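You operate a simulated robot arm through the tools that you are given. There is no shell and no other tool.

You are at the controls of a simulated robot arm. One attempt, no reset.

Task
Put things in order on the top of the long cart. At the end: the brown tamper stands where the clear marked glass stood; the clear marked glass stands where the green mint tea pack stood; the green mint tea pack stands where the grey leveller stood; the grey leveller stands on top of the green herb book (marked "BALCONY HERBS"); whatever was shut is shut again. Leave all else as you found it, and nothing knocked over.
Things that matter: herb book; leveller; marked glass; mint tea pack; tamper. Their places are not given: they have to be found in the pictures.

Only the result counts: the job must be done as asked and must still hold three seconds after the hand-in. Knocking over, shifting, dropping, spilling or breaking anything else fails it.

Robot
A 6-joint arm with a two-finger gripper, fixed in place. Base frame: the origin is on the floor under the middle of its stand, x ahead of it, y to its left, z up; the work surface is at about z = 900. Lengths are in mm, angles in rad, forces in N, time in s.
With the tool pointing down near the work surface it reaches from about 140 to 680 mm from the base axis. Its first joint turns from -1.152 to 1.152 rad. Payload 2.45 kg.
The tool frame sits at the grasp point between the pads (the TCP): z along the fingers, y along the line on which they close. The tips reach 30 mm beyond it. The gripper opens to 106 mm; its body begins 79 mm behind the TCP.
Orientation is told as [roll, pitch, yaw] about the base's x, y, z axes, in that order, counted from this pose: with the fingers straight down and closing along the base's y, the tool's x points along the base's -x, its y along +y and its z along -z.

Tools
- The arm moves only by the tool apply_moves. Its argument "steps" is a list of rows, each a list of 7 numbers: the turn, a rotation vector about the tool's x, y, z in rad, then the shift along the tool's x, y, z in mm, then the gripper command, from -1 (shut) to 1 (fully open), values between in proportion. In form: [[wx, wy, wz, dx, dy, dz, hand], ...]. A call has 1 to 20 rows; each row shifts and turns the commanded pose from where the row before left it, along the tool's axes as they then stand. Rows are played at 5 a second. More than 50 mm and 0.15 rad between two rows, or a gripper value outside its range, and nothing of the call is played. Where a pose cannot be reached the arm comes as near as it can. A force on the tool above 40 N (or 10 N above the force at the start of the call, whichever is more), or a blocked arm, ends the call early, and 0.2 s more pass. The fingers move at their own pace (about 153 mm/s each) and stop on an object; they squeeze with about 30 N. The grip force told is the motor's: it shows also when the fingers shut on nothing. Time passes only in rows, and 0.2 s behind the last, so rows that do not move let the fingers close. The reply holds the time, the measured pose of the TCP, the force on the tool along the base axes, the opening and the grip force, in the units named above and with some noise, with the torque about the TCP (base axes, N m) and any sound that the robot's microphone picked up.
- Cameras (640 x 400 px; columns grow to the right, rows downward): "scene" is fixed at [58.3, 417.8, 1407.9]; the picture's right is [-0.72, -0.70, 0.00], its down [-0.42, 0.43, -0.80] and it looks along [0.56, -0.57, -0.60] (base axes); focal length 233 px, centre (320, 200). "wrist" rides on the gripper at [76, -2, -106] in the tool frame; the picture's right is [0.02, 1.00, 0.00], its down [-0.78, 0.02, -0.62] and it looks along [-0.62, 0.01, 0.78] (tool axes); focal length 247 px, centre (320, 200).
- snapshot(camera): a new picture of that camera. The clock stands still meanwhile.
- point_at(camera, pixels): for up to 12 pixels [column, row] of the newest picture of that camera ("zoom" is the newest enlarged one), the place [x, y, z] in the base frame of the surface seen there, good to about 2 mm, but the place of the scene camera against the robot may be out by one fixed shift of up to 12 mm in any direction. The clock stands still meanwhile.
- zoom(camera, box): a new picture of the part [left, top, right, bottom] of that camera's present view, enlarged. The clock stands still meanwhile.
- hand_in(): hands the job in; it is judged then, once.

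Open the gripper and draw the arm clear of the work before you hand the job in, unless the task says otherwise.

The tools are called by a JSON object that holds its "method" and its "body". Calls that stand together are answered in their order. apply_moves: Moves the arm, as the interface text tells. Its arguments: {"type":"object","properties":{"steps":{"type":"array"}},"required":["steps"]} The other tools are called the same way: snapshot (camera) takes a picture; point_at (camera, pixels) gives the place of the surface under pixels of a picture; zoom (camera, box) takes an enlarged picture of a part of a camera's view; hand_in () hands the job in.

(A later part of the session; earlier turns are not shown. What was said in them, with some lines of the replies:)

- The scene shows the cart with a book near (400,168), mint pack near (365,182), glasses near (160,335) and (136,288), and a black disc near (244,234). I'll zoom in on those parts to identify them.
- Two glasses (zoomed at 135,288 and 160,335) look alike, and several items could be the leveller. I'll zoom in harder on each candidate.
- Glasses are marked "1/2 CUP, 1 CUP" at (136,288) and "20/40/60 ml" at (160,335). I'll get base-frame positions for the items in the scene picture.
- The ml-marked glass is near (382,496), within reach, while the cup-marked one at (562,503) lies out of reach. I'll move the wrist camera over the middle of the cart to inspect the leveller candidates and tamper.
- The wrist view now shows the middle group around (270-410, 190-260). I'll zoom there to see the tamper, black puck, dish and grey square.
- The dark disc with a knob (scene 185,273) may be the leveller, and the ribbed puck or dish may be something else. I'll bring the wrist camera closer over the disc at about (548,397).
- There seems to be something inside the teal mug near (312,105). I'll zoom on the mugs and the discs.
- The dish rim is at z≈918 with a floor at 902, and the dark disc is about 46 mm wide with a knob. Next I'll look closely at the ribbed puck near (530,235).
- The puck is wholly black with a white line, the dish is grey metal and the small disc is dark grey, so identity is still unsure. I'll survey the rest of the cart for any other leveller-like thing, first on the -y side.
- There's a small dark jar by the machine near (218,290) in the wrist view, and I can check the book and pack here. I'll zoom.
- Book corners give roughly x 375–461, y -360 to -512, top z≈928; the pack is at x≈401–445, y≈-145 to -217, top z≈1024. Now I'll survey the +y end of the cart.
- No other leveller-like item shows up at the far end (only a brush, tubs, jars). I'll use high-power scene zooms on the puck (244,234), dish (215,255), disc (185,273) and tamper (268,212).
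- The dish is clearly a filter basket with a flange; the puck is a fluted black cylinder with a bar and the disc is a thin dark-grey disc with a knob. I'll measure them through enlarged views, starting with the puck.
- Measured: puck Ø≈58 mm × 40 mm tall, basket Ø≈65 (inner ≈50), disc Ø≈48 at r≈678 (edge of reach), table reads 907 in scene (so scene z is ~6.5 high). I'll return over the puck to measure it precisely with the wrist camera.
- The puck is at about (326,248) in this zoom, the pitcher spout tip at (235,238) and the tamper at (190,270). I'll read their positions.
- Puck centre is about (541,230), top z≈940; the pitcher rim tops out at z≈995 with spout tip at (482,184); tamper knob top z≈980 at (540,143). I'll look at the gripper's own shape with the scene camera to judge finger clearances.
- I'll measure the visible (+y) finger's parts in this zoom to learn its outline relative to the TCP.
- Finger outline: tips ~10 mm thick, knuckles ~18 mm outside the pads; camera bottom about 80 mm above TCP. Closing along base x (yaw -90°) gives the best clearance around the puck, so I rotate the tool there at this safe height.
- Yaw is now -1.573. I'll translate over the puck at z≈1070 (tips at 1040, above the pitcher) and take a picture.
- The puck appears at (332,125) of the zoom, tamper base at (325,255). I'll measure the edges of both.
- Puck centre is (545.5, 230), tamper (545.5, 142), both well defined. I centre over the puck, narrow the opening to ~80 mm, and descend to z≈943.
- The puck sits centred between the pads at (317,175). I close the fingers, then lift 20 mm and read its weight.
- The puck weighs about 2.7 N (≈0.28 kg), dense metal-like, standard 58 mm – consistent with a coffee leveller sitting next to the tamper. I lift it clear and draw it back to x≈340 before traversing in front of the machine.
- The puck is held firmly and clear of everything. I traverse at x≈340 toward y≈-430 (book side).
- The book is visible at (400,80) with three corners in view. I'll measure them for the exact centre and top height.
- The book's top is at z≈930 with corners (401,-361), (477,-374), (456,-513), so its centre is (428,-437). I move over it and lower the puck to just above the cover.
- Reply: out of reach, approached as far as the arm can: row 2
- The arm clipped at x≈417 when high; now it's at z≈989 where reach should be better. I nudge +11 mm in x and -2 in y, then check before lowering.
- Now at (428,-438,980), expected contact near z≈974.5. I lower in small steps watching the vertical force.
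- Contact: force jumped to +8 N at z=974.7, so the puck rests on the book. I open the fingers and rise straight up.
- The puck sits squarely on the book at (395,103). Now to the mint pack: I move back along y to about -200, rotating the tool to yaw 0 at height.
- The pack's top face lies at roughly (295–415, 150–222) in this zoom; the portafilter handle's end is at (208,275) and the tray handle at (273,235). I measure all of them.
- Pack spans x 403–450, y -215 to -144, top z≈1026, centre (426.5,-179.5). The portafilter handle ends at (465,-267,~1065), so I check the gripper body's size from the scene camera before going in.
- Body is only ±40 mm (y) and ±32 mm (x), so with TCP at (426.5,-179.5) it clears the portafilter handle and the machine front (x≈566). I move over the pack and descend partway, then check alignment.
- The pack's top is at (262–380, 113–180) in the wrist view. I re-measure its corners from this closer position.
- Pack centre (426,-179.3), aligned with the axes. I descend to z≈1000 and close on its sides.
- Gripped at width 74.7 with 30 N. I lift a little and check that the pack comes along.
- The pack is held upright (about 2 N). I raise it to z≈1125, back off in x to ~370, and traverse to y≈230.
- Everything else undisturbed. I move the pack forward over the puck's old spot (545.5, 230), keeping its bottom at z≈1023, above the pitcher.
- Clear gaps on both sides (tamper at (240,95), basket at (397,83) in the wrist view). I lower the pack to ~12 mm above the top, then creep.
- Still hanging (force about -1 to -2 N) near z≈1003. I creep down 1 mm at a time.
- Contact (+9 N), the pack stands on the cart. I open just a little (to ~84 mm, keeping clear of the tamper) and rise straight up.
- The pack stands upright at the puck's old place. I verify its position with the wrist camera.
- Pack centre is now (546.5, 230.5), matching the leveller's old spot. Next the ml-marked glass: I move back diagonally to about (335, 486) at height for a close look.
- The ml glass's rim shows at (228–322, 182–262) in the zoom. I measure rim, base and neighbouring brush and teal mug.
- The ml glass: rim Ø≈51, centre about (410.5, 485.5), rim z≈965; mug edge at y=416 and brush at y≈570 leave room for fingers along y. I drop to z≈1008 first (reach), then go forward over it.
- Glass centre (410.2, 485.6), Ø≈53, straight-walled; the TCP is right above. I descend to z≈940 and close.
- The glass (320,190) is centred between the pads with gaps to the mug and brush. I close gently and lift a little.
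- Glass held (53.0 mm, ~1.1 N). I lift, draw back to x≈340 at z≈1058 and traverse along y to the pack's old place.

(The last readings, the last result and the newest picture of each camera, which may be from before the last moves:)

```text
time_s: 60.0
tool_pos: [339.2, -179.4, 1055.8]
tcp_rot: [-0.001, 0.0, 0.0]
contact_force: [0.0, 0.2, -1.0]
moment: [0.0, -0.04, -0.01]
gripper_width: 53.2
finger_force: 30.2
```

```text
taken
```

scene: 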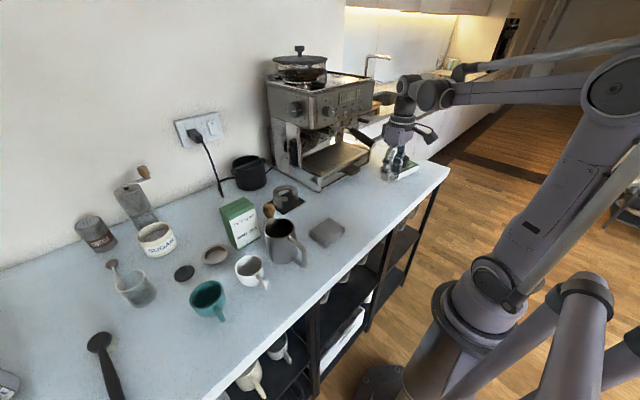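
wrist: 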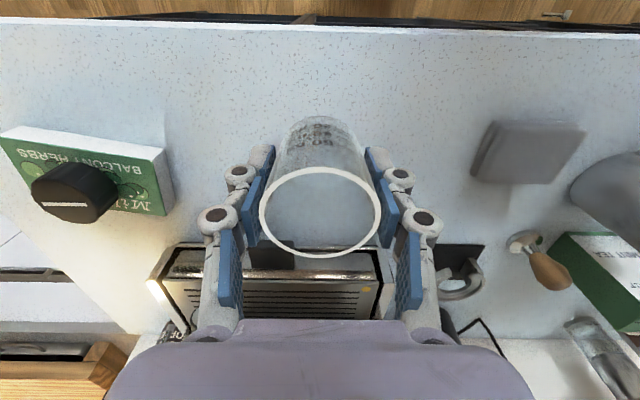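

At (339,-179,1056) with the glass upright. I move forward to x≈425.7 and lower to just above the top.

{"method": "apply_moves", "body": {"steps": [[0, 0, 0, -43, 0, 0, -0.2], [0, 0, 0, -43.5, 0, 0, -0.2], [0, 0, 0, 0, 0, 35, -0.2], [0, 0, 0, 0, 0, 35, -0.2], [0, 0, 0, 0, 0, 30, -0.2], [0, 0, 0, 0, 0, 6, -0.2], [0, 0, 0, 0, 0, 0, -0.2]]}}

{"method": "apply_moves", "body": {"steps": [[0, 0, 0, 0, 0, 3, -0.2], [0, 0, 0, 0, 0, 2, -0.2], [0, 0, 0, 0, 0, 0, -0.2]]}}

```text
time_s: 61.6
tool_pos: [427.6, -180.0, 951.3]
tcp_rot: [-0.001, -0.001, 0.0]
contact_force: [0.4, -0.1, -1.0]
moment: [-0.01, 0.0, 0.03]
gripper_width: 52.9
finger_force: 30.3
```

```text
time_s: 62.4
tool_pos: [426.7, -180.4, 946.1]
tcp_rot: [-0.002, -0.001, 0.002]
contact_force: [-0.2, 0.2, -1.2]
moment: [0.0, -0.02, 0.02]
gripper_width: 53.0
finger_force: 29.7
```

At z≈946 with ~5 mm to go. I creep down watching the force.

{"method": "apply_moves", "body": {"steps": [[0, 0, 0, 0, 0, 1.5, -0.2], [0, 0, 0, 0, 0, 1.5, -0.2], [0, 0, 0, 0, 0, 0, -0.2]]}}

{"method": "apply_moves", "body": {"steps": [[0, 0, 0, 0, 0, 1, -0.2], [0, 0, 0, 0, 0, 0, -0.2]]}}

{"method": "apply_moves", "body": {"steps": [[0, 0, 0, 0, 0, 1, -0.2], [0, 0, 0, 0, 0, 0, -0.2]]}}

```text
time_s: 63.2
tool_pos: [426.8, -181.4, 943.5]
tcp_rot: [-0.001, 0.001, 0.001]
contact_force: [0.1, 0.4, -1.0]
moment: [-0.01, -0.03, 0.02]
gripper_width: 52.9
finger_force: 29.7
```

```text
time_s: 63.8
tool_pos: [427.3, -180.0, 942.4]
tcp_rot: [-0.004, 0.0, 0.0]
contact_force: [-0.3, 0.4, -1.0]
moment: [0.01, -0.01, 0.0]
gripper_width: 52.8
finger_force: 29.8
```

```text
time_s: 64.4
tool_pos: [427.5, -180.4, 941.1]
tcp_rot: [-0.001, 0.0, -0.001]
contact_force: [-0.8, 0.2, 2.6]
moment: [0.03, -0.01, 0.02]
gripper_width: 53.3
finger_force: 30.3
```

Force changed to +2.6 N at z=941: the glass is down. I open and rise straight up.

{"method": "apply_moves", "body": {"steps": [[0, 0, 0, 0, 0, 0, 0.2], [0, 0, 0, 0, 0, 0, 0.5], [0, 0, 0, 0, 0, 0, 0.5], [0, 0, 0, 0, 0, -30, 0.5], [0, 0, 0, 0, 0, -40, 0.5], [0, 0, 0, 0, 0, -40, 0.5], [0, 0, 0, 40, 0, -10, 0.5], [0, 0, 0, 40, 0, -20, 1], [0, 0, 0, 0, 0, 0, 1]]}}

{"method": "snapshot", "body": {"camera": "wrist"}}

{"method": "zoom", "body": {"camera": "wrist", "box": [240, 80, 400, 260]}}

```text
time_s: 66.4
tool_pos: [345.4, -180.7, 1082.0]
tcp_rot: [-0.003, 0.001, 0.0]
contact_force: [0.1, 0.5, -0.2]
moment: [0.01, 0.01, 0.01]
gripper_width: 106.1
finger_force: 0.1
```

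```text
taken
```

wrist: 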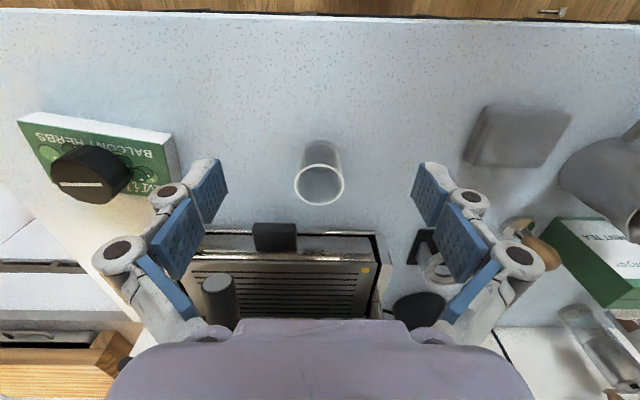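

```text
2.22 times, centred on (320, 170) of wrist
```

zoom: 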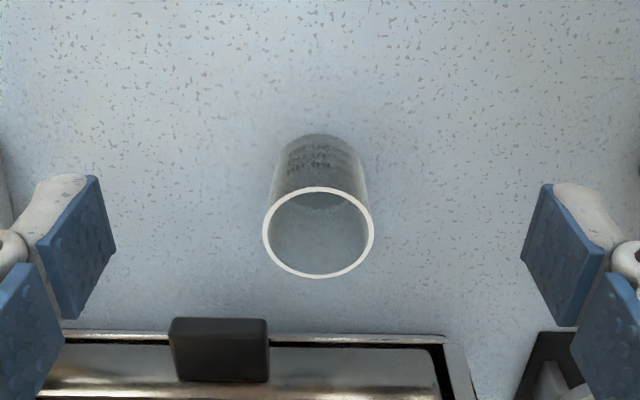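

{"method": "point_at", "body": {"camera": "zoom", "pixels": [[266, 233], [372, 233], [318, 190], [318, 275], [275, 215], [365, 215]]}}

```text
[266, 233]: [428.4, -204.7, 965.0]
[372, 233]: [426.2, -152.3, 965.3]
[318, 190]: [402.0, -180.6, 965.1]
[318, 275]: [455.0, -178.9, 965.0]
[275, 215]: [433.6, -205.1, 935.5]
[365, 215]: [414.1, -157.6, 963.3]
```

Glass centre now (428.5,-178.5), close to the pack's old centre. Now the tamper: I'll turn to yaw +90° (closing along x, camera away from the pack) while travelling back to y≈142 at height.

{"method": "apply_moves", "body": {"steps": [[0, 0, 0, 0, 45, -8, 1], [0, 0, 0, 0, 45, -8, 1], [0, 0, 0, 0, 45, -8, 1], [0, 0, 0, 0, 45, -8, 1], [0, 0, 0, 0, 45, 0, 1], [0, 0, 0, 0, 45, 0, 1], [0, 0, 0, 0, 45, 0, 1], [0, 0, -0.1428, 0, 8, 0, 1], [0, 0, -0.1428, 0, 0, 0, 1], [0, 0, -0.1428, 0, 0, 0, 1], [0, 0, -0.1428, 0, 0, 0, 1], [0, 0, -0.1428, 0, 0, 0, 1], [0, 0, -0.1428, 0, 0, 0, 1], [0, 0, -0.1428, 0, 0, 0, 1], [0, 0, -0.1428, 0, 0, 0, 1], [0, 0, -0.1428, 0, 0, 0, 1], [0, 0, -0.1428, 0, 0, 0, 1], [0, 0, -0.1428, 0, 0, 0, 1], [0, 0, 0, 0, 0, 0, 1]]}}

```text
time_s: 70.4
tool_pos: [346.4, 143.2, 1112.2]
tcp_rot: [0.0, 0.001, 1.573]
contact_force: [-0.3, 0.3, 0.9]
moment: [-0.02, -0.01, 0.01]
gripper_width: 106.0
finger_force: 0.0
```

Yaw is now +1.573 at (346,143,1112). I move forward to x≈545.5 and look.

{"method": "apply_moves", "body": {"steps": [[0, 0, 0, 0, -40, 0, 1], [0, 0, 0, 0, -40, 0, 1], [0, 0, 0, 0, -40, 0, 1], [0, 0, 0, 0, -40, 10, 1], [0, 0, 0, 0, -39, 20, 1], [0, 0, 0, 0, 0, 0, 1]]}}

{"method": "snapshot", "body": {"camera": "wrist"}}

{"method": "zoom", "body": {"camera": "wrist", "box": [220, 20, 420, 200]}}

```text
time_s: 71.8
tool_pos: [546.8, 143.1, 1082.5]
tcp_rot: [0.001, 0.003, 1.572]
contact_force: [-0.8, 0.7, 0.3]
moment: [-0.01, -0.03, 0.05]
gripper_width: 106.0
finger_force: 0.0
```

```text
taken
```

wrist: 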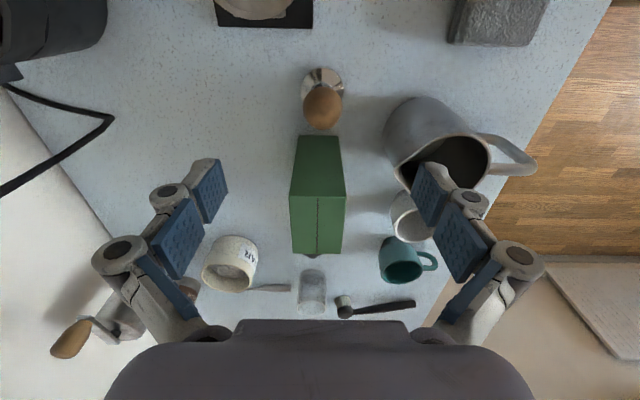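

```text
2.22 times, centred on (320, 110) of wrist
```

zoom: 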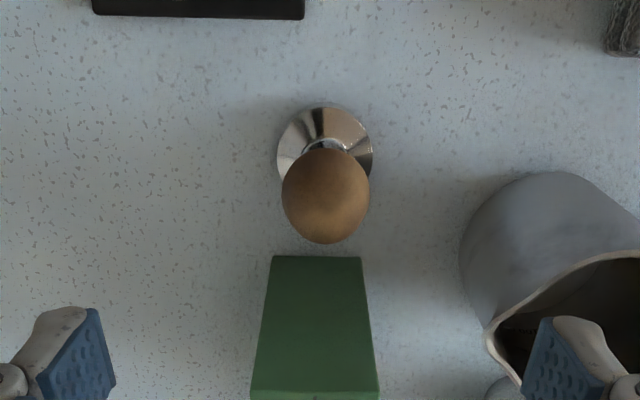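

The tamper is at (325,175) in the zoom, with the pack just beyond it. I measure base and knob.

{"method": "point_at", "body": {"camera": "zoom", "pixels": [[279, 155], [371, 155], [325, 108], [325, 195], [285, 195], [367, 195], [325, 240], [325, 152], [325, 258], [290, 130], [360, 130], [325, 145]]}}

{"method": "zoom", "body": {"camera": "scene", "box": [240, 185, 320, 260]}}

```text
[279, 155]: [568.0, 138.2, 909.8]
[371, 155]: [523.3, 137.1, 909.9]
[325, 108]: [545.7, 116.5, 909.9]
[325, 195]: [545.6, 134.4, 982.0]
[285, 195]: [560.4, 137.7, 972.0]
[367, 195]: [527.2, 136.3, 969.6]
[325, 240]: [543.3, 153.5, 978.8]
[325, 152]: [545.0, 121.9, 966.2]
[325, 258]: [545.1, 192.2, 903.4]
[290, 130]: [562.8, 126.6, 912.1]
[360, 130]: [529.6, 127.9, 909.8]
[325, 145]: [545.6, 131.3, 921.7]
```

```text
5.33 times, centred on (280, 222) of scene
```

zoom: 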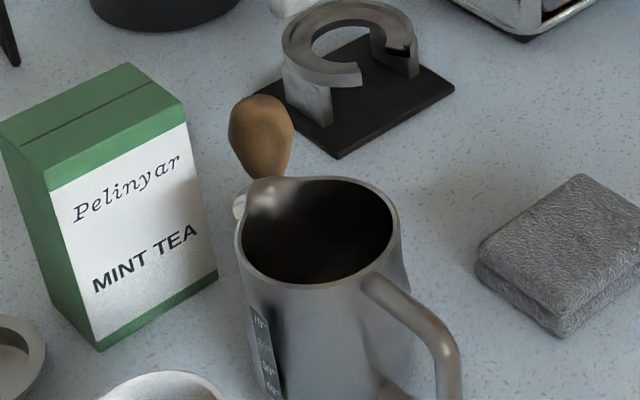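

Tamper centre (545.5, 139.7), knob widest (~34 mm) near z≈968, top 982. I centre over it, narrow the opening to ~66 mm and descend to z≈958.

{"method": "apply_moves", "body": {"steps": [[0, 0, 0, 3.5, 1.2, 0, 0.25], [0, 0, 0, 0, 0, 40, 0.25], [0, 0, 0, 0, 0, 40, 0.25], [0, 0, 0, 0, 0, 30, 0.25], [0, 0, 0, 0, 0, 14, 0.25], [0, 0, 0, 0, 0, 0, 0.25]]}}

{"method": "snapshot", "body": {"camera": "wrist"}}

{"method": "zoom", "body": {"camera": "scene", "box": [220, 150, 320, 250]}}

```text
time_s: 73.2
tool_pos: [544.8, 140.0, 956.1]
tcp_rot: [0.0, 0.001, 1.572]
contact_force: [1.0, 0.0, 0.1]
moment: [-0.03, -0.01, -0.01]
gripper_width: 66.4
finger_force: 0.1
```

```text
taken
```

wrist: 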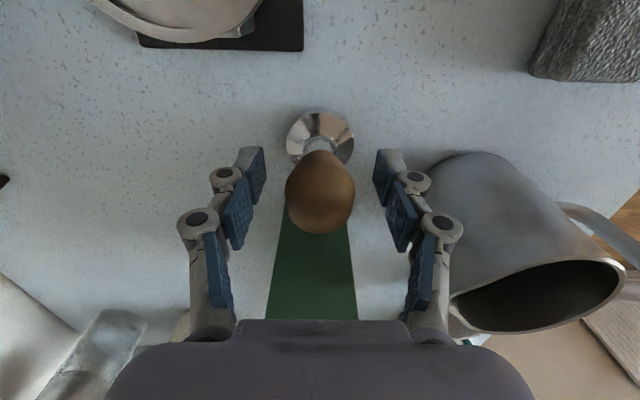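

```text
4.00 times, centred on (270, 200) of scene
```

zoom: 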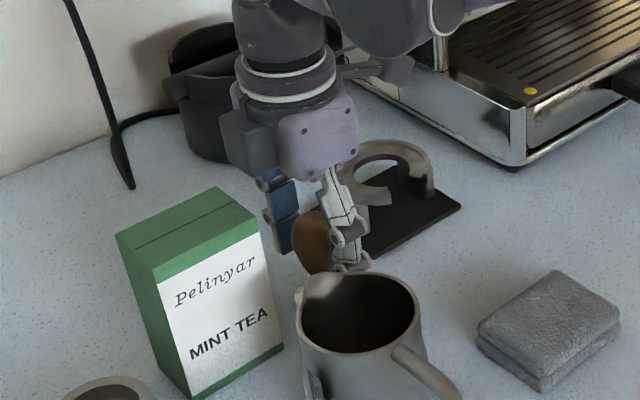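

The knob (320,190) is centred between the fingers. I close and lift slightly to test the hold.

{"method": "apply_moves", "body": {"steps": [[0, 0, 0, 0, 0, 0, 0], [0, 0, 0, 0, 0, 0, -0.5], [0, 0, 0, 0, 0, 0, -1], [0, 0, 0, 0, 0, 0, -1]]}}

{"method": "apply_moves", "body": {"steps": [[0, 0, 0, 0, 0, -8, -1], [0, 0, 0, 0, 0, -12, -1], [0, 0, 0, 0, 0, 0, -1]]}}

{"method": "snapshot", "body": {"camera": "wrist"}}

{"method": "zoom", "body": {"camera": "scene", "box": [220, 150, 320, 250]}}

```text
time_s: 74.2
tool_pos: [545.0, 139.2, 958.0]
tcp_rot: [0.0, 0.004, 1.571]
contact_force: [0.5, -0.1, 2.7]
moment: [-0.03, -0.07, 0.0]
gripper_width: 33.0
finger_force: 29.9
```

```text
time_s: 75.0
tool_pos: [544.8, 141.4, 978.7]
tcp_rot: [-0.001, 0.001, 1.572]
contact_force: [-0.2, 0.0, -4.9]
moment: [0.0, 0.0, 0.0]
gripper_width: 33.0
finger_force: 30.1
```

```text
taken
```

wrist: 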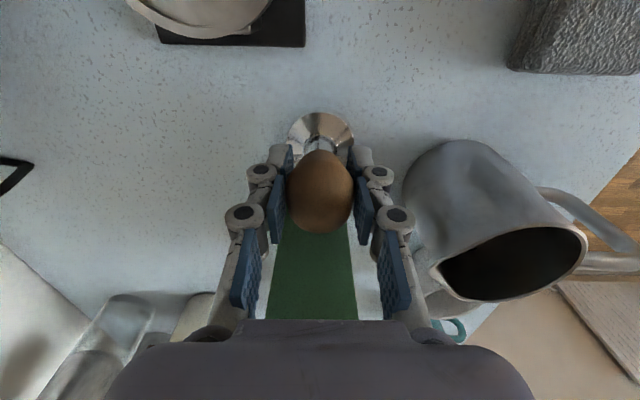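

```text
4.00 times, centred on (270, 200) of scene
```

zoom: 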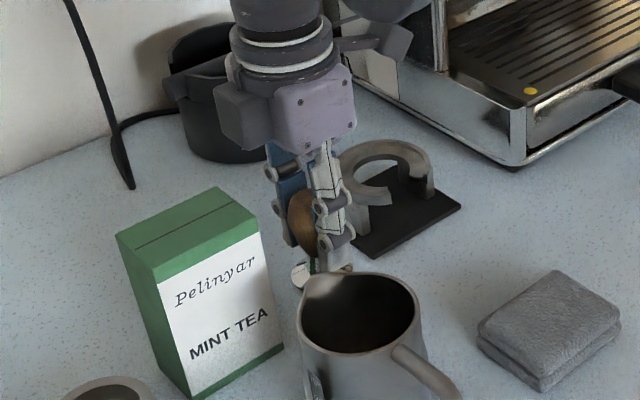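

Held: 33 mm width, ~5 N, hanging straight. I lift it to z≈1086 (base above pitcher and pack), back off to x≈345, then traverse to y≈486.

{"method": "apply_moves", "body": {"steps": [[0, 0, 0, 0, 0, -35, -1], [0, 0, 0, 0, 0, -35, -1], [0, 0, 0, 0, 0, -37, -1], [0, 0, 0, 0, 40, 0, -1], [0, 0, 0, 0, 40, 0, -1], [0, 0, 0, 0, 40, 0, -1], [0, 0, 0, 0, 40, 0, -1], [0, 0, 0, 0, 40, 0, -1], [0, 0, 0, 0, 0, 0, -1]]}}

{"method": "apply_moves", "body": {"steps": [[0, 0, 0, -43, 0, 0, -1], [0, 0, 0, -43, 0, 0, -1], [0, 0, 0, -43, 0, 0, -1], [0, 0, 0, -43, 0, 0, -1], [0, 0, 0, -43, 0, 0, -1], [0, 0, 0, -43, 0, 0, -1], [0, 0, 0, -43, 0, 0, -1], [0, 0, 0, -43, 0, 0, -1], [0, 0, 0, 0, 0, 0, -1]]}}

{"method": "snapshot", "body": {"camera": "wrist"}}

{"method": "snapshot", "body": {"camera": "scene"}}

```text
time_s: 77.0
tool_pos: [344.1, 139.9, 1086.6]
tcp_rot: [-0.001, 0.002, 1.571]
contact_force: [-0.4, 0.5, -5.5]
moment: [-0.01, 0.0, -0.02]
gripper_width: 32.8
finger_force: 29.7
```

```text
time_s: 79.0
tool_pos: [344.1, 485.0, 1085.7]
tcp_rot: [0.0, 0.002, 1.57]
contact_force: [0.6, -0.7, -6.0]
moment: [-0.02, 0.0, 0.03]
gripper_width: 33.0
finger_force: 30.3
```

```text
taken
```

wrist: 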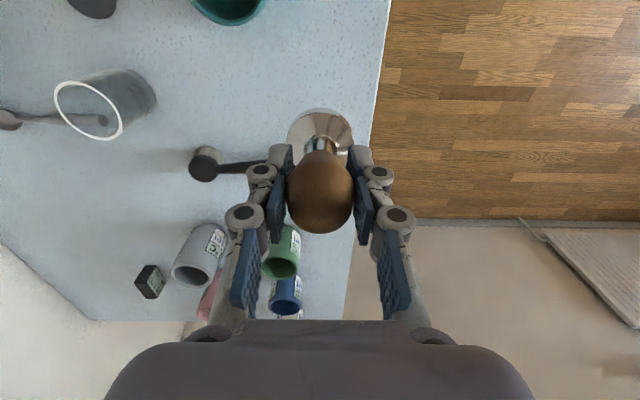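

```text
taken
```

scene: 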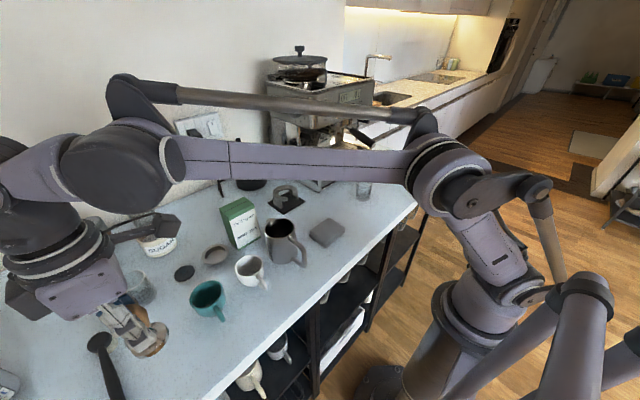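

Tamper at (344,485) and steady. I lower to z≈1000, move forward to x≈410, then down toward z≈962.

{"method": "apply_moves", "body": {"steps": [[0, 0, 0, 0, 0, 43, -1], [0, 0, 0, 0, 0, 42, -1], [0, 0, 0, 0, -33, 0, -1], [0, 0, 0, -0.5, -33, 0, -1], [0, 0, 0, 0, 0, 20, -1], [0, 0, 0, 0, 0, 15, -1], [0, 0, 0, 0, 0, 0, -1]]}}

{"method": "zoom", "body": {"camera": "scene", "box": [80, 250, 240, 390]}}

{"method": "snapshot", "body": {"camera": "wrist"}}

```text
time_s: 80.6
tool_pos: [410.8, 485.8, 965.7]
tcp_rot: [0.0, 0.002, 1.571]
contact_force: [-0.3, -0.8, -4.9]
moment: [0.0, -0.01, 0.01]
gripper_width: 32.9
finger_force: 30.4
```

```text
2.86 times, centred on (160, 320) of scene
```

zoom: 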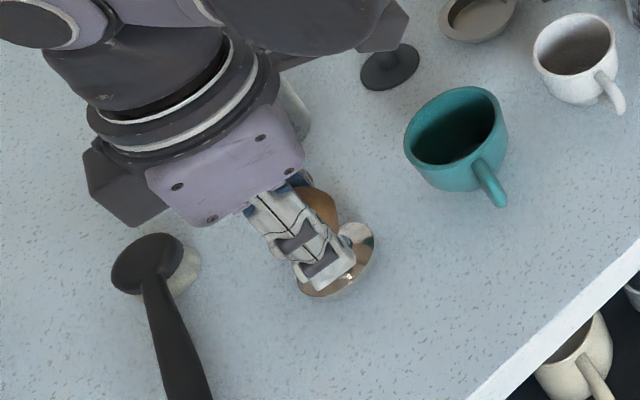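

```text
taken
```

wrist: 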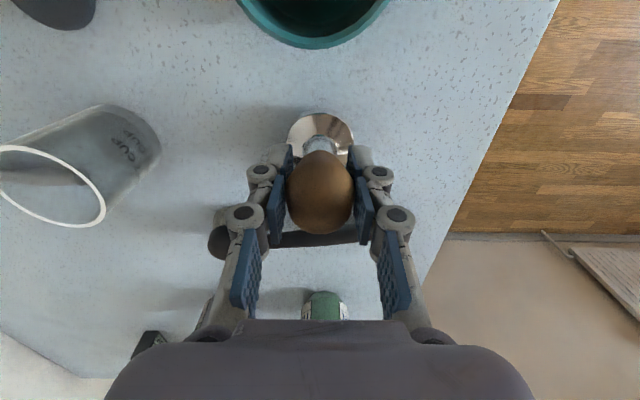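

At (410.8, 485.8, 965.7) with base about 8 mm above the top. I creep down watching the force.

{"method": "apply_moves", "body": {"steps": [[0, 0, 0, 0, 0, 3, -1], [0, 0, 0, 0, 0, 2, -1], [0, 0, 0, 0, 0, 0, -1]]}}

{"method": "apply_moves", "body": {"steps": [[0, 0, 0, 0, 0, 1, -1], [0, 0, 0, 0, 0, 1, -1], [0, 0, 0, 0, 0, 0, -1]]}}

{"method": "apply_moves", "body": {"steps": [[0, 0, 0, 0, 0, 1, -1], [0, 0, 0, 0, 0, 0, -1]]}}

```text
time_s: 81.4
tool_pos: [410.1, 484.4, 959.7]
tcp_rot: [-0.001, 0.001, 1.571]
contact_force: [-0.1, -0.2, -4.5]
moment: [0.01, 0.0, -0.01]
gripper_width: 32.6
finger_force: 29.8
```

```text
time_s: 82.2
tool_pos: [410.9, 484.0, 957.9]
tcp_rot: [0.001, 0.002, 1.572]
contact_force: [0.0, 0.3, -4.9]
moment: [-0.03, 0.01, -0.04]
gripper_width: 32.8
finger_force: 29.8
```

```text
time_s: 82.8
tool_pos: [410.8, 483.3, 957.9]
tcp_rot: [-0.001, 0.003, 1.57]
contact_force: [0.4, 0.3, -1.0]
moment: [0.12, -0.04, 0.02]
gripper_width: 33.0
finger_force: 30.4
```

The load dropped to -1 N, so the base is touching. I press 0.7 mm more, then open slowly and rise.

{"method": "apply_moves", "body": {"steps": [[0, 0, 0, 0, 0, 0.7, -1], [0, 0, 0, 0, 0, 0, -1]]}}

{"method": "apply_moves", "body": {"steps": [[0, 0, 0, 0, 0, 0, -0.2], [0, 0, 0, 0, 0, 0, 0.2], [0, 0, 0, 0, 0, 0, 0.3], [0, 0, 0, 0, 0, 0, 0.3]]}}

{"method": "snapshot", "body": {"camera": "wrist"}}

```text
time_s: 83.4
tool_pos: [411.1, 483.6, 957.0]
tcp_rot: [-0.001, 0.0, 1.571]
contact_force: [2.4, 3.6, 15.1]
moment: [-0.05, 0.05, -0.02]
gripper_width: 32.6
finger_force: 30.0
```

```text
time_s: 84.4
tool_pos: [410.4, 484.6, 956.3]
tcp_rot: [0.0, 0.002, 1.571]
contact_force: [0.4, -0.2, -0.5]
moment: [0.02, 0.02, 0.03]
gripper_width: 69.1
finger_force: 0.0
```

```text
taken
```

wrist: 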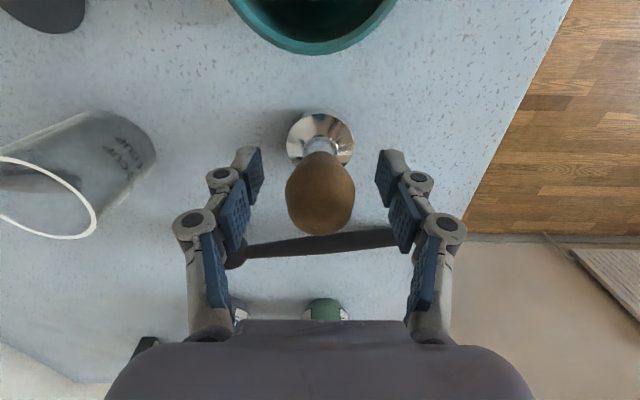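

The tamper stands upright and free between the fingers. I rise straight up, draw back, and check.

{"method": "apply_moves", "body": {"steps": [[0, 0, 0, 0, 0, -25, 0.3], [0, 0, 0, 0, 0, -35, 0.3], [0, 0, 0, 0, 30, -20, 0.5], [0, 0, 0, 0, 40, -20, 0.5], [0, 0, 0, 0, 0, -30, 0.5], [0, 0, 0, 0, 0, 0, 0.5]]}}

{"method": "snapshot", "body": {"camera": "wrist"}}

{"method": "zoom", "body": {"camera": "scene", "box": [80, 250, 240, 390]}}

```text
time_s: 85.8
tool_pos: [341.1, 485.1, 1088.5]
tcp_rot: [0.001, 0.002, 1.57]
contact_force: [-0.6, 0.0, 0.0]
moment: [0.03, -0.04, 0.01]
gripper_width: 79.5
finger_force: 0.0
```

```text
taken
```

wrist: 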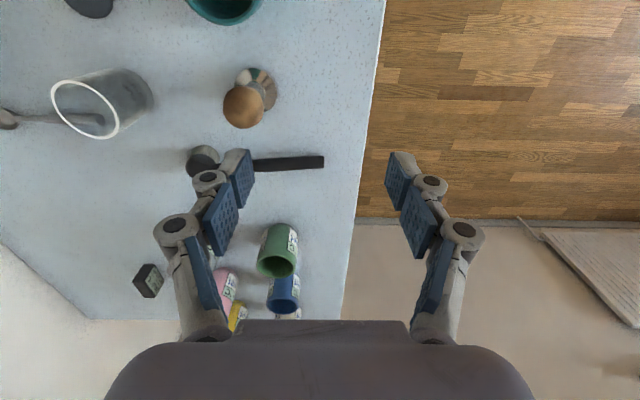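

```text
2.86 times, centred on (160, 320) of scene
```

zoom: 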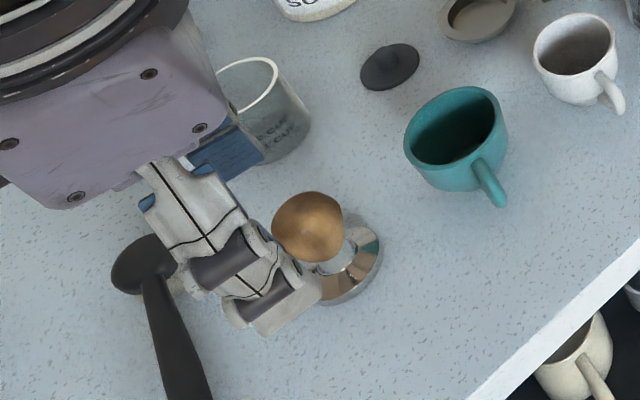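

The tamper stands where the glass was. I move the arm back to the middle, up and clear, open the gripper, and take final pictures.

{"method": "apply_moves", "body": {"steps": [[0, 0, 0, 45, 5, -10, 1], [0, 0, 0, 45, 5, -10, 1], [0, 0, 0, 45, 5, -10, 1], [0, 0, 0, 45, 5, -10, 1], [0, 0, 0, 45, 5, -10, 1], [0, 0, 0, 45, 5, -10, 1], [0, 0, -0.0, 45, 5, -10, 1], [0, 0, 0, 45, 0, 0, 1], [0, 0, 0, 45, 0, 0, 1], [0, 0, 0, 45, 0, 0, 1], [0, 0, 0.15, 0, 0, 0, 1], [0, 0, 0.15, 0, 0, 0, 1], [0, 0, 0.15, 0, 0, 0, 1], [0, 0, 0.15, 0, 0, 0, 1], [0, 0, 0.15, 0, 0, 0, 1], [0, 0, 0.15, 0, 0, 0, 1], [0, 0, 0.15, 0, 0, 0, 1], [0, 0, 0.15, 0, 0, 0, 1], [0, 0, 0.15, 0, 0, 0, 1], [0, 0, 0.15, 0, 0, 0, 1]]}}

{"method": "snapshot", "body": {"camera": "scene"}}

{"method": "snapshot", "body": {"camera": "wrist"}}

```text
time_s: 90.0
tool_pos: [304.4, 35.1, 1156.8]
tcp_rot: [-0.002, 0.0, 0.068]
contact_force: [-0.1, 0.9, -0.6]
moment: [-0.05, -0.03, 0.0]
gripper_width: 106.0
finger_force: 0.1
```

```text
taken
```

scene: 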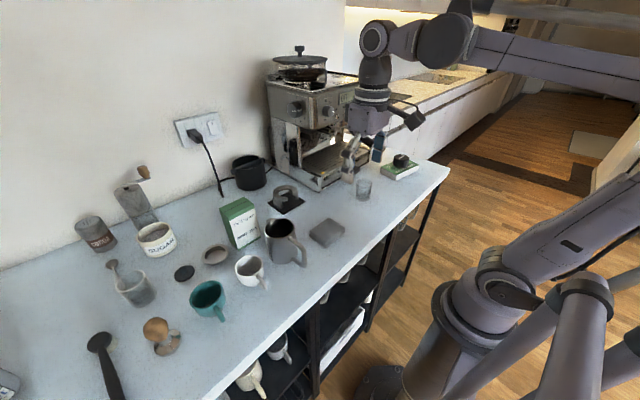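

```text
taken
```

wrist: 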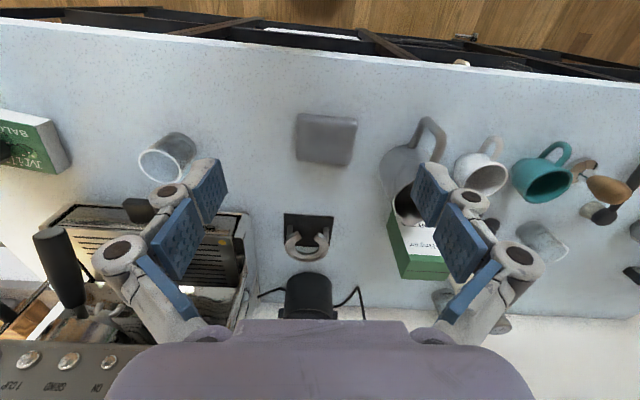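

All items stand upright. I verify the tamper's final position and that the untouched items kept their places in the scene view.

{"method": "zoom", "body": {"camera": "scene", "box": [130, 305, 200, 365]}}

{"method": "point_at", "body": {"camera": "zoom", "pixels": [[160, 250], [220, 110], [300, 320], [460, 230], [250, 350], [440, 300], [340, 200], [480, 190]]}}

{"method": "zoom", "body": {"camera": "scene", "box": [340, 130, 440, 210]}}

{"method": "point_at", "body": {"camera": "scene", "pixels": [[327, 230], [215, 253], [185, 272], [137, 298], [290, 190], [98, 342], [270, 250], [208, 292], [250, 270], [400, 160], [404, 172]]}}

```text
6.67 times, centred on (165, 335) of scene
```

zoom: 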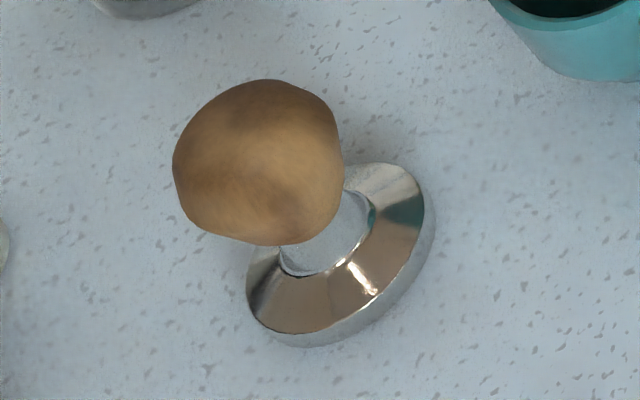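

```text
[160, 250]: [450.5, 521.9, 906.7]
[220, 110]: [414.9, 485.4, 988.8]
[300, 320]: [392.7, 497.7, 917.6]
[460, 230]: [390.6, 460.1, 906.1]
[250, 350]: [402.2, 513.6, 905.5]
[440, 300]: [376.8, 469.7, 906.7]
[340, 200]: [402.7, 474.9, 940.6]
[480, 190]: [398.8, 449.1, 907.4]
```

```text
5.00 times, centred on (390, 170) of scene
```

zoom: 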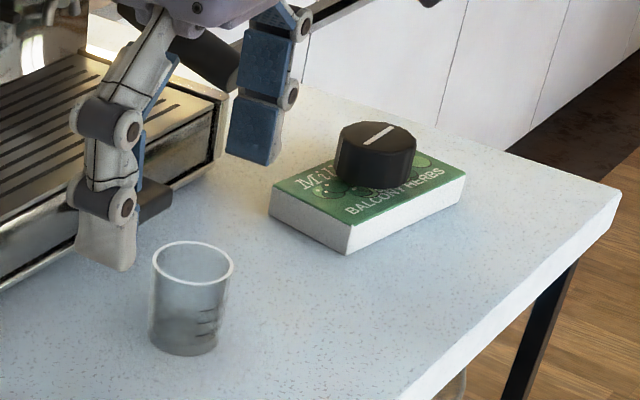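

```text
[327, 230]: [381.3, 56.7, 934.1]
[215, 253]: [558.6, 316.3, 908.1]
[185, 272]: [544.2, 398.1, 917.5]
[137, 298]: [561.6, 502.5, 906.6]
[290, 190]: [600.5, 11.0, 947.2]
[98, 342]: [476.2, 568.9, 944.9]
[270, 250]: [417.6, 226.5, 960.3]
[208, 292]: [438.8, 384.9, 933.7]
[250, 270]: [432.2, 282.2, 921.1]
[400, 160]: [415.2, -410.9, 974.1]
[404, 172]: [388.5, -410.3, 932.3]
```

Positions check out: tamper base centred near the glass's old spot, the glass where the pack was, the pack where the leveller was and the leveller on the herb book. Everything else reads within 2 mm of before and the machine's tray was never opened. The gripper is open and clear, so I hand in.

{"method": "hand_in", "body": {}}

```text
The job is handed in.
```

I handed the job in with all four moves done. The one real doubt is whether I picked the right object as the leveller.

| Item | Where it stands now | How far off |
|---|---|---|
| Tamper | The marked glass's old place, about (410, 485) | Within about 2 mm by the arm's reading at release |
| Marked glass | The mint tea pack's old place, (428, -179) | About 2.5 mm |
| Mint tea pack | The leveller's old place, (546, 230) | About 1 mm |
| Leveller | On top of the herb book, about (428, -438) | Near the middle of the cover |

- **Leveller:** nothing on the cart was plainly a grey leveller. I chose the ribbed puck with a pale bar, which looks black in the pictures. Its size (58 mm wide, 40 mm tall) and weight (about 0.28 kg) fit a coffee leveller. The other candidates were a grey flanged dish and a small dark-grey disc with a knob. I ruled out the dish because it is hollow, and the disc because it sits at the edge of the arm's reach. I weighed neither.
- **Marked glass:** two clear glasses carry marks. I took the one marked 20/40/60 ml; the one marked in cups is out of the arm's reach.
- **Everything else:** I re-measured most of the other items at the end, and those I had earlier readings for were within about 2 mm. I opened nothing, so there was nothing to shut again, and nothing was knocked over.
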